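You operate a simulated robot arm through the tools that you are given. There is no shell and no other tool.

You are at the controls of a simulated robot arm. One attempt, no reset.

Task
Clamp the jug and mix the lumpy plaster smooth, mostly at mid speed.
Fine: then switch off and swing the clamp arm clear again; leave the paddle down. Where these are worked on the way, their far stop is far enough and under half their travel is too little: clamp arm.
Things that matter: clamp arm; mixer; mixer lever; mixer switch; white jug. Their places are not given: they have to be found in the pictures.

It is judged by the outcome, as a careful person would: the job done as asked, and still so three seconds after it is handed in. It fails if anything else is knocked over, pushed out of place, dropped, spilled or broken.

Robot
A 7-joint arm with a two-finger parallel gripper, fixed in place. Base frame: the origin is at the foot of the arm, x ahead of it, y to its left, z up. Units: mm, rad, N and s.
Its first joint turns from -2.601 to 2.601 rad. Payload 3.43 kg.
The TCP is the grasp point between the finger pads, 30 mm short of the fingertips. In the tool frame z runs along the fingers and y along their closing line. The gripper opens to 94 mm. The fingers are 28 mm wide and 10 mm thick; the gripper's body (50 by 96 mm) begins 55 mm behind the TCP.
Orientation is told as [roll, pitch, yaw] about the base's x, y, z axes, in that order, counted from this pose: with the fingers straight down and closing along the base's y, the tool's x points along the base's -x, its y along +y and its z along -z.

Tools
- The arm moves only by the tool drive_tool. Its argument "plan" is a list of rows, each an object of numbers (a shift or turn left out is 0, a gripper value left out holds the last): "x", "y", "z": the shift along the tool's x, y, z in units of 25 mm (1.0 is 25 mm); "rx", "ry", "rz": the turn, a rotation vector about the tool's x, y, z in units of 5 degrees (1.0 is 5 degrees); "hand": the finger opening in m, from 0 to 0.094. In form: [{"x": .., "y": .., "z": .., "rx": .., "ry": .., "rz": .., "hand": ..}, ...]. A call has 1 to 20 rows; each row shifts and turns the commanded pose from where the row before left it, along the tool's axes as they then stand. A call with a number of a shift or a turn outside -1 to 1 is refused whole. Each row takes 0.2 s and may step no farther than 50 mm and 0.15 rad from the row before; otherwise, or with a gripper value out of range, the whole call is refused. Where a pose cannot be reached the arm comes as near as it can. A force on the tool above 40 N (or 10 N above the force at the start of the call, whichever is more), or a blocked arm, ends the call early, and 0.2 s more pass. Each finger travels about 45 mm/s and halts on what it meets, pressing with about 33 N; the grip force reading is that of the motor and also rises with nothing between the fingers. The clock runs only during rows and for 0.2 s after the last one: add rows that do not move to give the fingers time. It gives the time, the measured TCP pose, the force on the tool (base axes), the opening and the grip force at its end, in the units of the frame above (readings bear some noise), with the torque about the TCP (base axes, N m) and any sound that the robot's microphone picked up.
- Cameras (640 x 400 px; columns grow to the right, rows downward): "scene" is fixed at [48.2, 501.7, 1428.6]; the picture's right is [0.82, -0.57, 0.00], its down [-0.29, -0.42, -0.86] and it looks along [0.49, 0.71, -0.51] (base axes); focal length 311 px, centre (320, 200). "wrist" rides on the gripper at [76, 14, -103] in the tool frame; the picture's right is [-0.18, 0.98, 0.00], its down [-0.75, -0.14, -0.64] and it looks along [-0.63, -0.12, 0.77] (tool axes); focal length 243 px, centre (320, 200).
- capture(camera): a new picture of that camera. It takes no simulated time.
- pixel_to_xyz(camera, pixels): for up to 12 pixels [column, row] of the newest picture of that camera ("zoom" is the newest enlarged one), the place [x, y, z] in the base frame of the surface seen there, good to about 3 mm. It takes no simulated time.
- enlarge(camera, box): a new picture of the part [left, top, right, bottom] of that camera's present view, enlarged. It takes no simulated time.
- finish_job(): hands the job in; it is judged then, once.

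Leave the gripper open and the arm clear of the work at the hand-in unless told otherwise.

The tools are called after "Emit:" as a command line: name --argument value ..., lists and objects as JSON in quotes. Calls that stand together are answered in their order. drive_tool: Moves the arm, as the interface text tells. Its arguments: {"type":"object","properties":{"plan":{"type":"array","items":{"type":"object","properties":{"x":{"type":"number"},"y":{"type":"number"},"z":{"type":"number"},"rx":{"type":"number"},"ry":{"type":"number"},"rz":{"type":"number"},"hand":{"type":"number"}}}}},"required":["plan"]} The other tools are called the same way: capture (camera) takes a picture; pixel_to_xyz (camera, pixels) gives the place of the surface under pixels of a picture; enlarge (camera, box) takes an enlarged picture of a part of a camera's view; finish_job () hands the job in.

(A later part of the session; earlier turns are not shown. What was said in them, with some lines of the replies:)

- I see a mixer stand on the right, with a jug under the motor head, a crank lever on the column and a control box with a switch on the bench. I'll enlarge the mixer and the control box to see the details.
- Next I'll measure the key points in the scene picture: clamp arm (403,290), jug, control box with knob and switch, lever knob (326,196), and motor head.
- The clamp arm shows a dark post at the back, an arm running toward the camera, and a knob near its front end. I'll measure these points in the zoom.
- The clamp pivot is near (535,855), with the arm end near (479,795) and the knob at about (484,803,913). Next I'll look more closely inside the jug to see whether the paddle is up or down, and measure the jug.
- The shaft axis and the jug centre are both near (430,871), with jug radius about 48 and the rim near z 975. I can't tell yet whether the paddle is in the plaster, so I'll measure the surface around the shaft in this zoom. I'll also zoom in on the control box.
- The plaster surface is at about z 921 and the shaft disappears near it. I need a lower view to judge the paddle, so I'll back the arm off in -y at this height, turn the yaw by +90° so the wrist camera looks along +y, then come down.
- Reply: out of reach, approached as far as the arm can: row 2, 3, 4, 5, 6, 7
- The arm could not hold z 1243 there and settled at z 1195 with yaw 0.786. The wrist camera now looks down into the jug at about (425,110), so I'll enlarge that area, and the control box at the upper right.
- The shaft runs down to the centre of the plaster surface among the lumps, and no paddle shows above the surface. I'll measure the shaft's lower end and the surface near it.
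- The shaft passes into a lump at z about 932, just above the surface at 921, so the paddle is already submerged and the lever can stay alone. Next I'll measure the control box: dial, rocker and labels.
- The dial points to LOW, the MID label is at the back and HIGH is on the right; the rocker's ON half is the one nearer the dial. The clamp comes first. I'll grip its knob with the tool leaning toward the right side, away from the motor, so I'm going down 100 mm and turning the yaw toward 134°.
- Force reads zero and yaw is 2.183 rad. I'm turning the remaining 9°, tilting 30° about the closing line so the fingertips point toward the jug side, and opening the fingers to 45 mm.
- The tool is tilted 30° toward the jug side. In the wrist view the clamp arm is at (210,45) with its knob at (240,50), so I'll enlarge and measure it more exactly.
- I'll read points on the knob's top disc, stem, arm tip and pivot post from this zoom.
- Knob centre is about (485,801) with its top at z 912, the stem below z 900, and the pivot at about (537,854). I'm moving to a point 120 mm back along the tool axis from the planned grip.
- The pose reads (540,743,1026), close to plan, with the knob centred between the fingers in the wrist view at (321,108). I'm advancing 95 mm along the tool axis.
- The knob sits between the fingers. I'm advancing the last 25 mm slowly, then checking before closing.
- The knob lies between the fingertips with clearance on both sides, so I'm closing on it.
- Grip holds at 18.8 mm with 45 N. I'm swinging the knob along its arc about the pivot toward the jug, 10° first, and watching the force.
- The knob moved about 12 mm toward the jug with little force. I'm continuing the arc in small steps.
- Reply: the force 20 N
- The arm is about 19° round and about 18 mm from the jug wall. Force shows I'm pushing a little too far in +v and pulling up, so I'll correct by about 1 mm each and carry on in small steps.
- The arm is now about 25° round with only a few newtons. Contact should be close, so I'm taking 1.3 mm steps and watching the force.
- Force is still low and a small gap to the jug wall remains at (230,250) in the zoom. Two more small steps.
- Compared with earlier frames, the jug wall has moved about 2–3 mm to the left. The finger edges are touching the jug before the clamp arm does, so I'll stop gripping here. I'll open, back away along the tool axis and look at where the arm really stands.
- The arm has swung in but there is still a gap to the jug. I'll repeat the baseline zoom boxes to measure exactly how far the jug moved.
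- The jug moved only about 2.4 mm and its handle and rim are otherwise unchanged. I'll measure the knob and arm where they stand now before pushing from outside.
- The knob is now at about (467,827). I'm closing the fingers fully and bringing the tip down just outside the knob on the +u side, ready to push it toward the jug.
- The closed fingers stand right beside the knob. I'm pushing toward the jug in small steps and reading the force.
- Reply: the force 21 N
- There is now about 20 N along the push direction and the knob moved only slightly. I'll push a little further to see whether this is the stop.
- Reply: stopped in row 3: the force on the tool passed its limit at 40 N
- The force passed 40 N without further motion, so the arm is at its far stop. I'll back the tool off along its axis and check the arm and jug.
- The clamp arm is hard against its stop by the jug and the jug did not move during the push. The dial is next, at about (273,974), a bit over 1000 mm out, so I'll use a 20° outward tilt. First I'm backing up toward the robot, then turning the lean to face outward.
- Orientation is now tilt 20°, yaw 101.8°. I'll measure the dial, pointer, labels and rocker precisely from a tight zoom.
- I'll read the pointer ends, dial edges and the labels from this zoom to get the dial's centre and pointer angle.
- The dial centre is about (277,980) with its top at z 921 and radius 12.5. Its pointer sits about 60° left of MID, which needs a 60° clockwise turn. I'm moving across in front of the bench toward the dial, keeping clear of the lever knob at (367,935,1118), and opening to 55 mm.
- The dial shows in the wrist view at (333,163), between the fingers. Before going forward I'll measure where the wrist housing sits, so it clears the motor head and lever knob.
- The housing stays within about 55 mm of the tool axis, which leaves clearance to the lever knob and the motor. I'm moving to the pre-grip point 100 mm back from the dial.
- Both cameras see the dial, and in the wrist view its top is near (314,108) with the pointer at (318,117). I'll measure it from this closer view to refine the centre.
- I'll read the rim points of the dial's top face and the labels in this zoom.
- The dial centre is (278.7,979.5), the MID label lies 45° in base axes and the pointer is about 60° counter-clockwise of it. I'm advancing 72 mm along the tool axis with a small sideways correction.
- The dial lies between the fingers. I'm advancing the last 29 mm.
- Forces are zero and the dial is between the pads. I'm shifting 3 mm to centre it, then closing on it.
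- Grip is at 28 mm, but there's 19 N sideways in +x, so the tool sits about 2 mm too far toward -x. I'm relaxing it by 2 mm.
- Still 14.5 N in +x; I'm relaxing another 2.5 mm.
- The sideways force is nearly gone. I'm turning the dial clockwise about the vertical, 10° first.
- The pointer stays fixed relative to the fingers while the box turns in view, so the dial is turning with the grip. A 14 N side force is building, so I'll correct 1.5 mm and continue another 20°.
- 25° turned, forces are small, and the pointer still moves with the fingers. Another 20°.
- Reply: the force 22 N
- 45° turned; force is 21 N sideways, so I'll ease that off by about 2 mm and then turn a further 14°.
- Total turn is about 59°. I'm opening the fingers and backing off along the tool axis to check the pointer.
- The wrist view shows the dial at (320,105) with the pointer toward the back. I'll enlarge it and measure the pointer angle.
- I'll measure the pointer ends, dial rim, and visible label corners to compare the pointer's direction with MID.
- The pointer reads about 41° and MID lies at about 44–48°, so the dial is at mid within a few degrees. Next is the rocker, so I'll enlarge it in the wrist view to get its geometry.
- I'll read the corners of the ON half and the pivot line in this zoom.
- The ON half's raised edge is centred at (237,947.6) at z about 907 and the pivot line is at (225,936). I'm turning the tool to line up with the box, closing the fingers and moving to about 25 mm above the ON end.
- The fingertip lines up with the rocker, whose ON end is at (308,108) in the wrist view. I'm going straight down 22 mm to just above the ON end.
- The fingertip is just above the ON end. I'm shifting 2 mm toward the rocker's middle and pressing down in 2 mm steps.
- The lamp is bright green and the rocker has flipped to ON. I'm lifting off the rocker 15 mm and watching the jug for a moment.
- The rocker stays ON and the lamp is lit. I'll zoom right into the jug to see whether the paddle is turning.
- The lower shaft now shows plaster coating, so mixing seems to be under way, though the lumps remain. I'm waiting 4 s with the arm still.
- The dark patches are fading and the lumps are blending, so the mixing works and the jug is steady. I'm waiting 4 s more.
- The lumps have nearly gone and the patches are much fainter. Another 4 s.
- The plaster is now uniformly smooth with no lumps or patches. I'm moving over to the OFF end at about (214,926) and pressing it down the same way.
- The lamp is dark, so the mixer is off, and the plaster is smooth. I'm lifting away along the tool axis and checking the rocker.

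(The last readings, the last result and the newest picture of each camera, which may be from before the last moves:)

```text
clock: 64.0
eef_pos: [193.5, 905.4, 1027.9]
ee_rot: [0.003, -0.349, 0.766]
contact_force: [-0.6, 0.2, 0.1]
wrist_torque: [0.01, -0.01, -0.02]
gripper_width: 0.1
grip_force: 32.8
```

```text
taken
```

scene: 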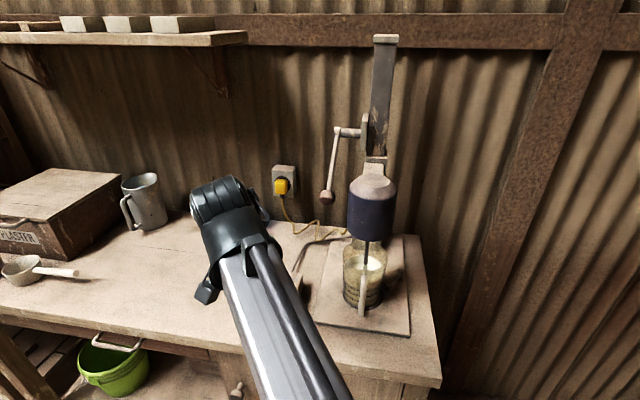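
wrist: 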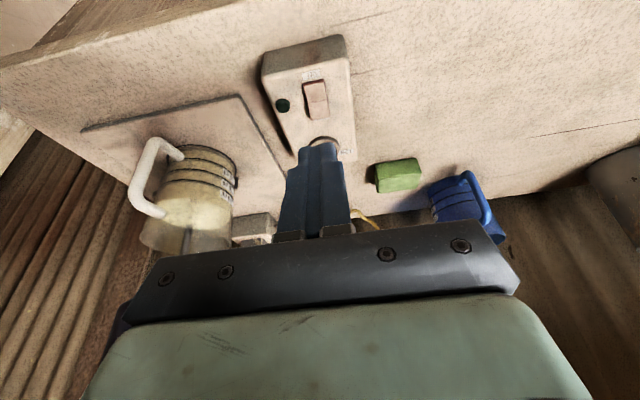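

The lamp is dark and the rocker is back to OFF. I'm moving the arm back in front of the bench and across toward the clamp side.

Emit:
drive_tool --plan '[{"x": 0.058, "y": -0.843, "z": -0.378}, {"x": 0.058, "y": -0.843, "z": -0.378}, {"x": 0.058, "y": -0.843, "z": -0.378}, {"x": 0.058, "y": -0.843, "z": -0.378}, {"x": 0.058, "y": -0.843, "z": -0.378}, {"x": 0.058, "y": -0.843, "z": -0.378}, {"x": 0.058, "y": -0.843, "z": -0.378}, {"x": 0.058, "y": -0.843, "z": -0.378}, {"x": -0.344, "y": -0.898, "z": 0.125}, {"x": -0.344, "y": -0.898, "z": 0.125}, {"x": -0.344, "y": -0.898, "z": 0.125}, {"x": -0.344, "y": -0.898, "z": 0.125}, {"x": -0.344, "y": -0.898, "z": 0.125}, {"x": -0.344, "y": -0.898, "z": 0.125}, {}]'

Emit:
enlarge --camera "scene" --box '[240, 250, 330, 340]'

Emit:
capture --camera "scene"

```text
clock: 67.2
eef_pos: [416.3, 699.2, 1092.9]
ee_rot: [0.003, -0.35, 0.764]
contact_force: [0.1, 0.3, 0.5]
wrist_torque: [0.01, 0.0, -0.02]
gripper_width: 0.0
grip_force: 32.7
```

```text
4.44 times, centred on (285, 295) of scene
```

zoom: 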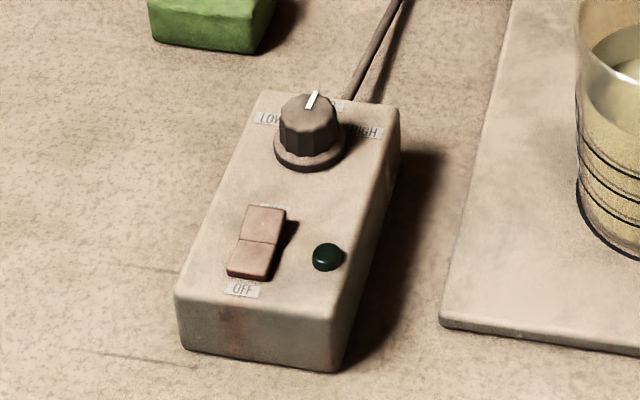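

```text
taken
```

scene: 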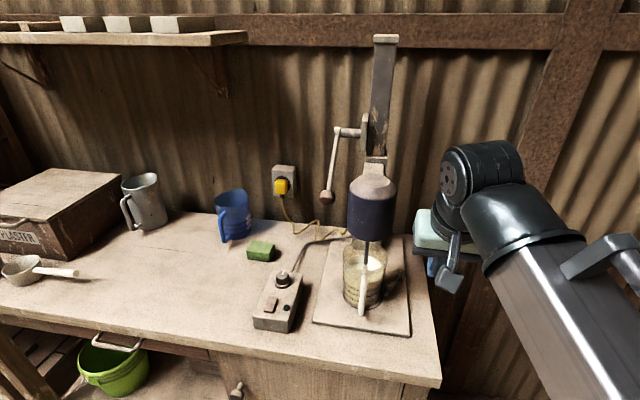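

The control box hasn't moved, the dial points to MID, the rocker is OFF and the lamp is dark. Now I'm turning the tool back to yaw 134° for the clamp.

Emit:
drive_tool --plan '[{"rx": -0.342, "rz": -0.94}, {"rx": -0.342, "rz": -0.94}, {"rx": -0.342, "rz": -0.94}, {"rx": -0.342, "rz": -0.94}, {"rx": -0.342, "rz": -0.94}, {"rx": -0.342, "rz": -0.94}, {"rx": -0.342, "rz": -0.94}, {"rx": -0.342, "rz": -0.94}, {"rx": -0.342, "rz": -0.94}, {"rx": -0.342, "rz": -0.94}, {"rx": -0.342, "rz": -0.94}, {"rx": -0.342, "rz": -0.94}, {"rx": -0.342, "rz": -0.94}, {"rx": -0.342, "rz": -0.94}, {"rx": -0.342, "rz": -0.94}, {"rx": -0.342, "rz": -0.94}, {"rx": -0.342, "rz": -0.94}, {"rx": -0.342, "rz": -0.94}, {"ry": -1.0, "hand": 0.045}, {"ry": -1.0}]'

Emit:
capture --camera "wrist"

Emit:
enlarge --camera "scene" --box '[350, 235, 430, 315]'

```text
clock: 71.4
eef_pos: [415.3, 698.1, 1093.4]
ee_rot: [0.001, -0.528, 2.336]
contact_force: [0.6, -0.4, 0.9]
wrist_torque: [0.01, -0.02, -0.01]
gripper_width: 45.2
grip_force: 0.2
```

```text
taken
```

wrist: 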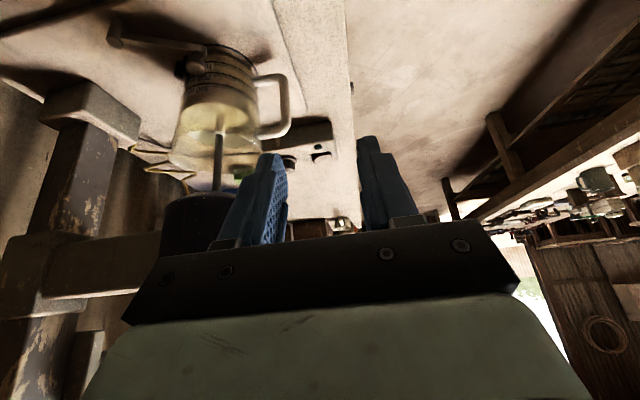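

```text
5.00 times, centred on (390, 275) of scene
```

zoom: 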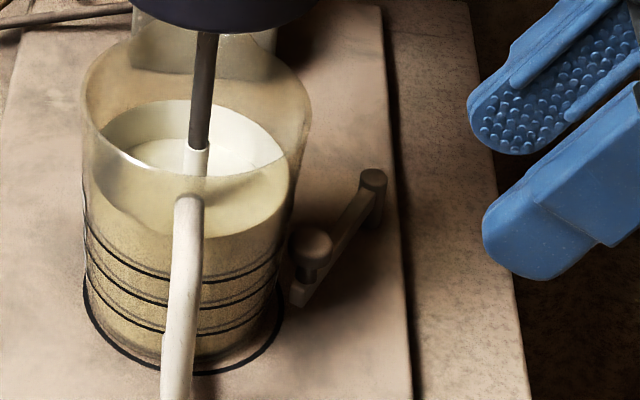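

The clamp arm is unmoved, with its knob at about (464,828). I'm approaching with the same tilt as before, to a point 100 mm back from a grip set slightly farther out, so the fingers stay clear of the jug.

Emit:
drive_tool --plan '[{"x": 0.342, "y": -0.838, "z": 0.486}, {"x": 0.342, "y": -0.838, "z": 0.486}, {"x": 0.342, "y": -0.838, "z": 0.486}, {"x": 0.342, "y": -0.838, "z": 0.486}, {"x": 0.342, "y": -0.838, "z": 0.486}, {"x": 0.342, "y": -0.838, "z": 0.486}, {}]'

Emit:
capture --camera "wrist"

Emit:
enlarge --camera "scene" --box '[350, 235, 430, 315]'

Emit:
pixel_to_xyz --camera "zoom" --pixels '[[310, 240], [297, 243], [325, 245], [312, 256], [310, 230]]'

```text
clock: 73.0
eef_pos: [511.1, 779.6, 1003.4]
ee_rot: [0.0, -0.524, 2.336]
contact_force: [1.7, -0.1, 0.1]
wrist_torque: [0.0, -0.01, 0.04]
gripper_width: 44.8
grip_force: 0.1
```

```text
taken
```

wrist: 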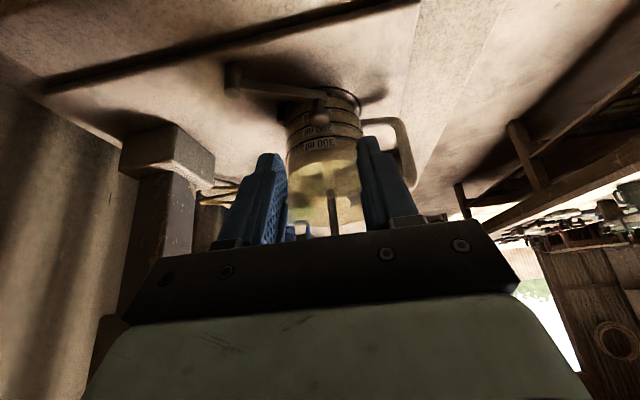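

```text
5.00 times, centred on (390, 275) of scene
```

zoom: 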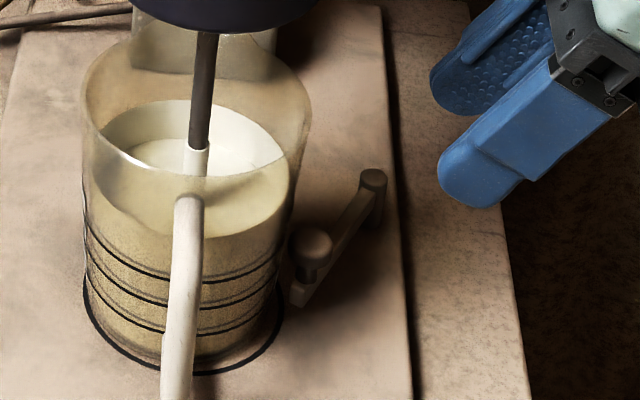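

```text
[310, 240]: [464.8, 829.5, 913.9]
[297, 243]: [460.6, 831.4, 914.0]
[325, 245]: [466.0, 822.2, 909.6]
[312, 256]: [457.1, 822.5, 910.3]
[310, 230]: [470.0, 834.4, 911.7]
```

The knob is centred in the wrist view at (320,118). I'm advancing 75 mm along the tool axis, then the rest in smaller steps.

Emit:
drive_tool --plan '[{"z": 1.0}, {"z": 1.0}, {"z": 1.0}, {}]'

Emit:
enlarge --camera "wrist" --box '[220, 80, 420, 220]'

Emit:
enlarge --camera "scene" --box '[350, 235, 430, 315]'

```text
clock: 74.0
eef_pos: [483.6, 807.0, 939.2]
ee_rot: [0.0, -0.526, 2.337]
contact_force: [-0.2, -0.3, -0.2]
wrist_torque: [0.04, 0.04, -0.01]
gripper_width: 44.9
grip_force: 0.1
```

```text
2.86 times, centred on (320, 150) of wrist
```

zoom: 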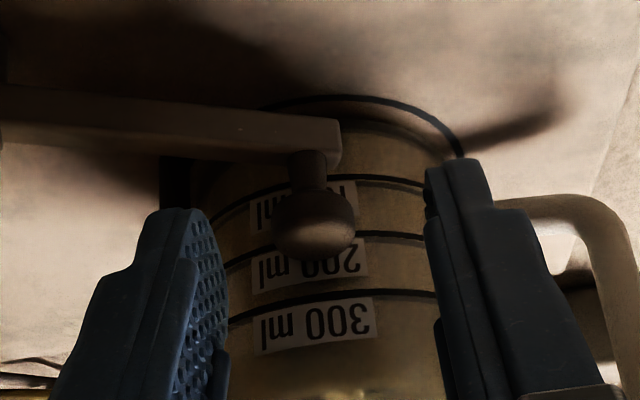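

```text
5.00 times, centred on (390, 275) of scene
```

zoom: 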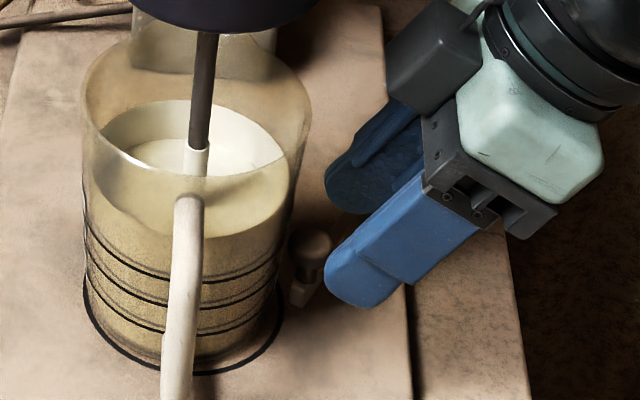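

The knob sits between the fingers and the jug is clear of them. I'm advancing the last 24 mm.

Emit:
drive_tool --plan '[{"z": 0.5, "x": 0.02}, {"z": 0.44, "x": 0.02}, {}]'

Emit:
enlarge --camera "wrist" --box '[220, 80, 420, 220]'

Emit:
enlarge --camera "scene" --box '[350, 235, 430, 315]'

```text
clock: 74.8
eef_pos: [477.7, 814.6, 920.5]
ee_rot: [-0.004, -0.529, 2.339]
contact_force: [7.4, -7.9, 34.0]
wrist_torque: [0.44, -0.83, -0.42]
gripper_width: 45.3
grip_force: 0.2
```

```text
2.86 times, centred on (320, 150) of wrist
```

zoom: 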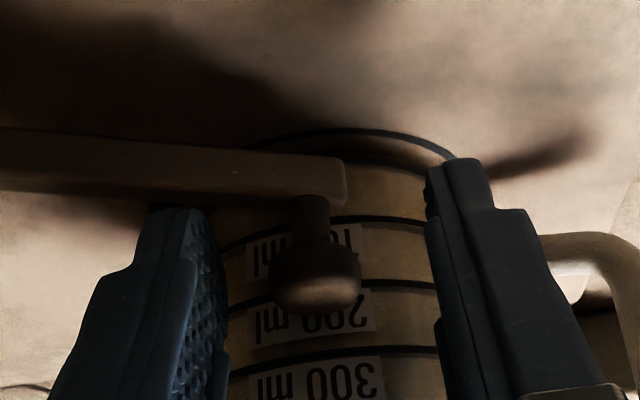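

```text
5.00 times, centred on (390, 275) of scene
```

zoom: 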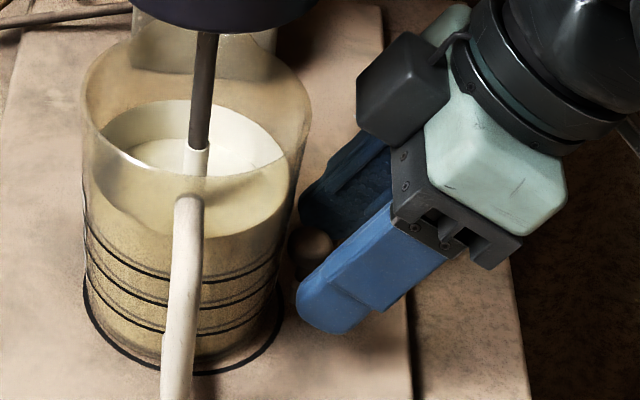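

There is 34 N upward, so the back finger's corner is resting on the clamp arm. I'm raising the tool 4 mm straight up before closing.

Emit:
drive_tool --plan '[{"x": -0.04, "z": -0.07}, {"x": -0.04, "z": -0.07}, {}]'

```text
clock: 75.6
eef_pos: [477.5, 815.5, 921.5]
ee_rot: [0.002, -0.527, 2.337]
contact_force: [0.5, -0.1, 2.9]
wrist_torque: [0.07, -0.12, 0.01]
gripper_width: 45.2
grip_force: 0.3
```

Force has dropped to 3 N. I'm raising 1 mm more, then closing on the knob.

Emit:
drive_tool --plan '[{"x": -0.02, "z": -0.035}, {"hand": 0.012}, {}, {}, {}]'

Emit:
enlarge --camera "wrist" --box '[220, 80, 420, 220]'

Emit:
enlarge --camera "scene" --box '[350, 235, 430, 315]'

```text
clock: 76.8
eef_pos: [478.2, 814.7, 921.8]
ee_rot: [0.001, -0.526, 2.336]
contact_force: [7.5, 2.9, -3.0]
wrist_torque: [-0.02, -0.21, -0.12]
gripper_width: 18.8
grip_force: 44.8
```

```text
2.86 times, centred on (320, 150) of wrist
```

zoom: 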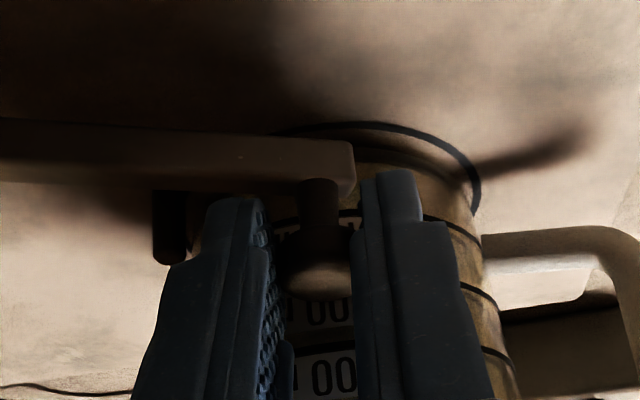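

```text
5.00 times, centred on (390, 275) of scene
```

zoom: 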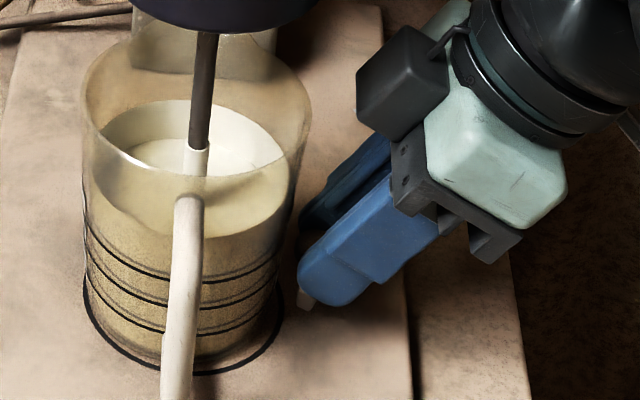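

The knob is gripped at 18.8 mm and the jug has not moved. I'm swinging the arm back along its arc, the first half now.

Emit:
drive_tool --plan '[{"x": 0.137, "z": -0.079, "y": 0.075}, {"x": 0.137, "z": -0.079, "y": 0.061}, {"x": 0.15, "z": -0.087, "y": 0.055}, {"x": 0.15, "z": -0.087, "y": 0.047}, {}]'

Emit:
enlarge --camera "scene" --box '[350, 235, 430, 315]'

```text
clock: 78.0
eef_pos: [486.4, 799.2, 921.9]
ee_rot: [-0.001, -0.525, 2.335]
contact_force: [12.7, 12.9, -8.8]
wrist_torque: [0.51, 0.08, 0.05]
gripper_width: 19.0
grip_force: 45.1
```

```text
5.00 times, centred on (390, 275) of scene
```

zoom: 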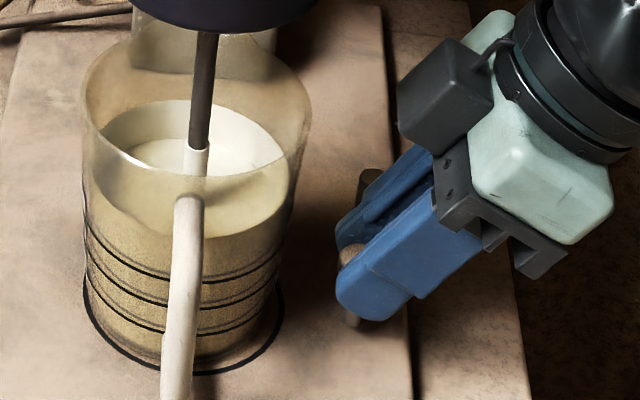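

The arm swings freely, with about 18 N in +v, so I'll shift about 2 mm in +v and finish the swing.

Emit:
drive_tool --plan '[{"x": 0.02, "z": 0.03, "y": -0.07}, {"x": 0.154, "z": -0.089, "y": 0.03}, {"x": 0.154, "z": -0.089, "y": 0.02}, {"x": 0.133, "z": -0.077, "y": 0.008}, {"x": 0.12, "z": -0.069, "y": 0.0}, {}]'

Emit:
enlarge --camera "scene" --box '[350, 235, 430, 315]'

```text
clock: 79.4
eef_pos: [496.7, 789.1, 922.1]
ee_rot: [0.002, -0.528, 2.338]
contact_force: [-9.1, 26.9, 5.0]
wrist_torque: [0.44, 0.15, -0.12]
gripper_width: 18.8
grip_force: 45.0
```

```text
5.00 times, centred on (390, 275) of scene
```

zoom: 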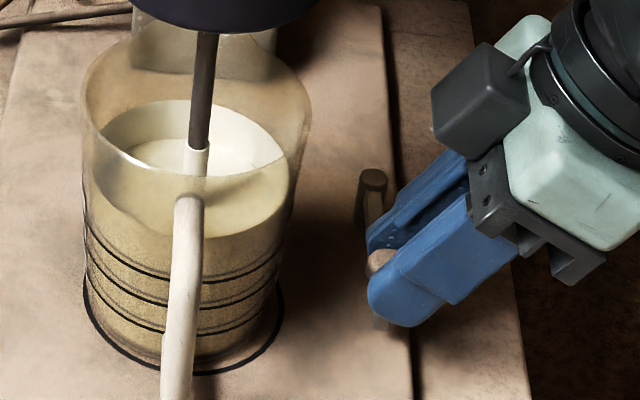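

The arm is back at its open position with 25 N against the outer stop. I'm relaxing 2 mm, opening the fingers and backing out.

Emit:
drive_tool --plan '[{"x": -0.06, "z": 0.035, "y": -0.03}, {"hand": 0.045}, {}, {}, {}, {"z": -0.6}, {"z": -0.9}, {"z": -0.9}, {"z": -0.9}, {"z": -0.9}, {}]'

Emit:
enlarge --camera "scene" --box '[335, 230, 395, 320]'

Emit:
capture --camera "scene"

```text
clock: 81.8
eef_pos: [534.2, 751.2, 1013.6]
ee_rot: [-0.001, -0.525, 2.338]
contact_force: [0.9, -0.7, -0.1]
wrist_torque: [0.0, 0.0, -0.02]
gripper_width: 45.2
grip_force: 0.1
```

```text
4.44 times, centred on (365, 275) of scene
```

zoom: 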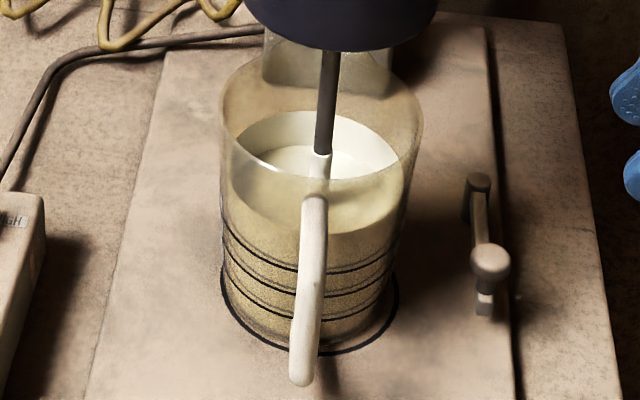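

```text
taken
```

scene: 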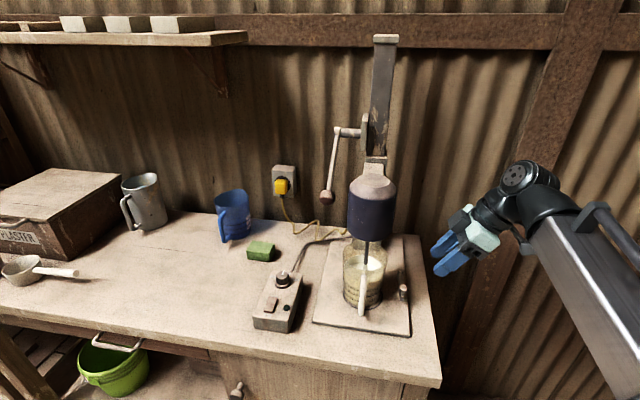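

The clamp arm is back in its starting position, the jug stands upright, the lever is untouched and the mixer is off. I'm moving the arm well clear, opening the gripper and taking a last look at the plaster and the control box.

Emit:
drive_tool --plan '[{"x": -0.4, "y": 0.7, "z": -0.6, "hand": 0.09}, {"x": -0.4, "y": 0.7, "z": -0.6}, {"x": -0.4, "y": 0.7, "z": -0.6}, {"x": -0.4, "y": 0.7, "z": -0.6}, {}, {}]'

Emit:
enlarge --camera "scene" --box '[340, 235, 390, 285]'

Emit:
enlarge --camera "scene" --box '[240, 250, 330, 340]'

Emit:
capture --camera "scene"

Emit:
capture --camera "wrist"

```text
clock: 83.2
eef_pos: [479.9, 705.7, 1084.3]
ee_rot: [0.001, -0.525, 2.336]
contact_force: [-0.2, 0.4, -0.1]
wrist_torque: [-0.02, 0.01, -0.01]
gripper_width: 90.1
grip_force: 0.1
```

```text
8.00 times, centred on (365, 260) of scene
```

zoom: 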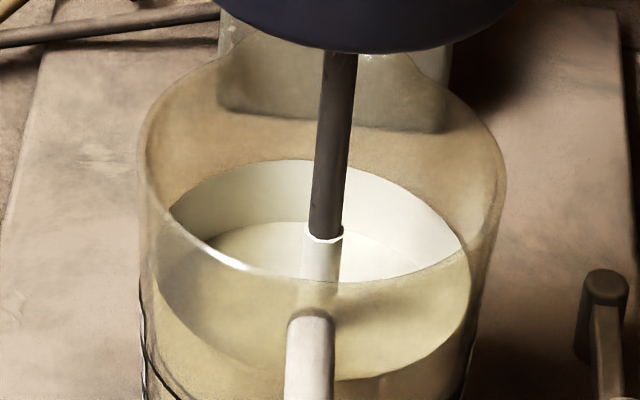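

```text
4.44 times, centred on (285, 295) of scene
```

zoom: 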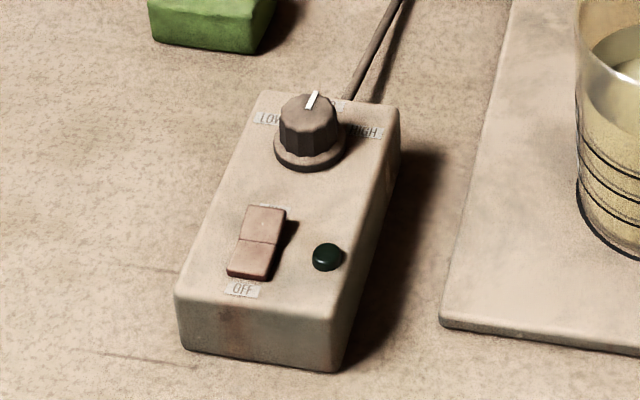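

```text
taken
```

scene: 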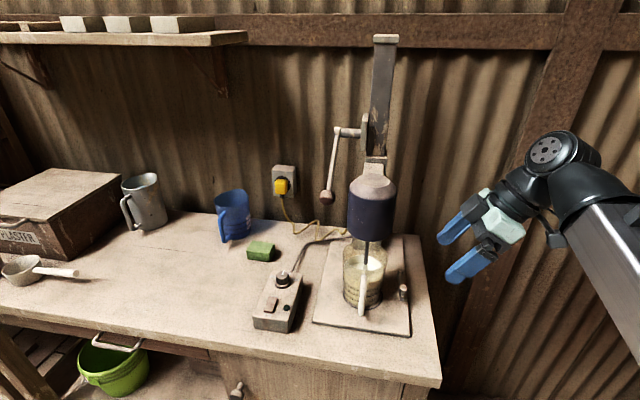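

```text
taken
```

wrist: 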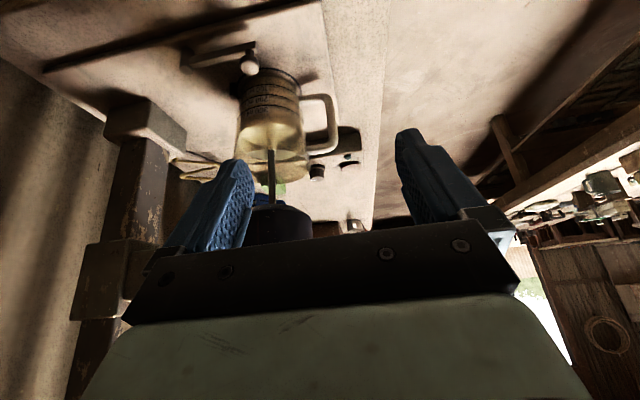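

The plaster is smooth, the mixer is off with its lamp dark, and the clamp arm is fully clear. The paddle is still down, the arm is clear with the gripper open, and nothing else has moved apart from the jug's 2–3 mm shift in its ring. I'm handing in.

Emit:
finish_job

```text
The job is handed in.
```

The job is handed in. The jug was clamped and the plaster mixed smooth. The mixer is switched off and the clamp arm is back at its open stop. I never touched the lever, so the paddle is still down.

- **Clamping:** I first swung the clamp arm by gripping its knob. On the way the finger edges touched the jug and pushed it about 2–3 mm inside its ring. I let go and pushed the arm to its far stop from outside, which moved the jug no further. It may have left a gap of a few millimetres between the clamp and the jug. The jug stayed upright and steady throughout, and nothing spilled.
- **Mixing:** The dial was set to MID before switching on, a few degrees toward HIGH at most. The mixer ran about 15 s, all at that setting. By the end no lumps or patches were left in the plaster.
- **Left as is:** The dial still points to MID, because you didn't ask for it to go back to LOW.

At hand-in the gripper was open and the arm was clear of the bench.
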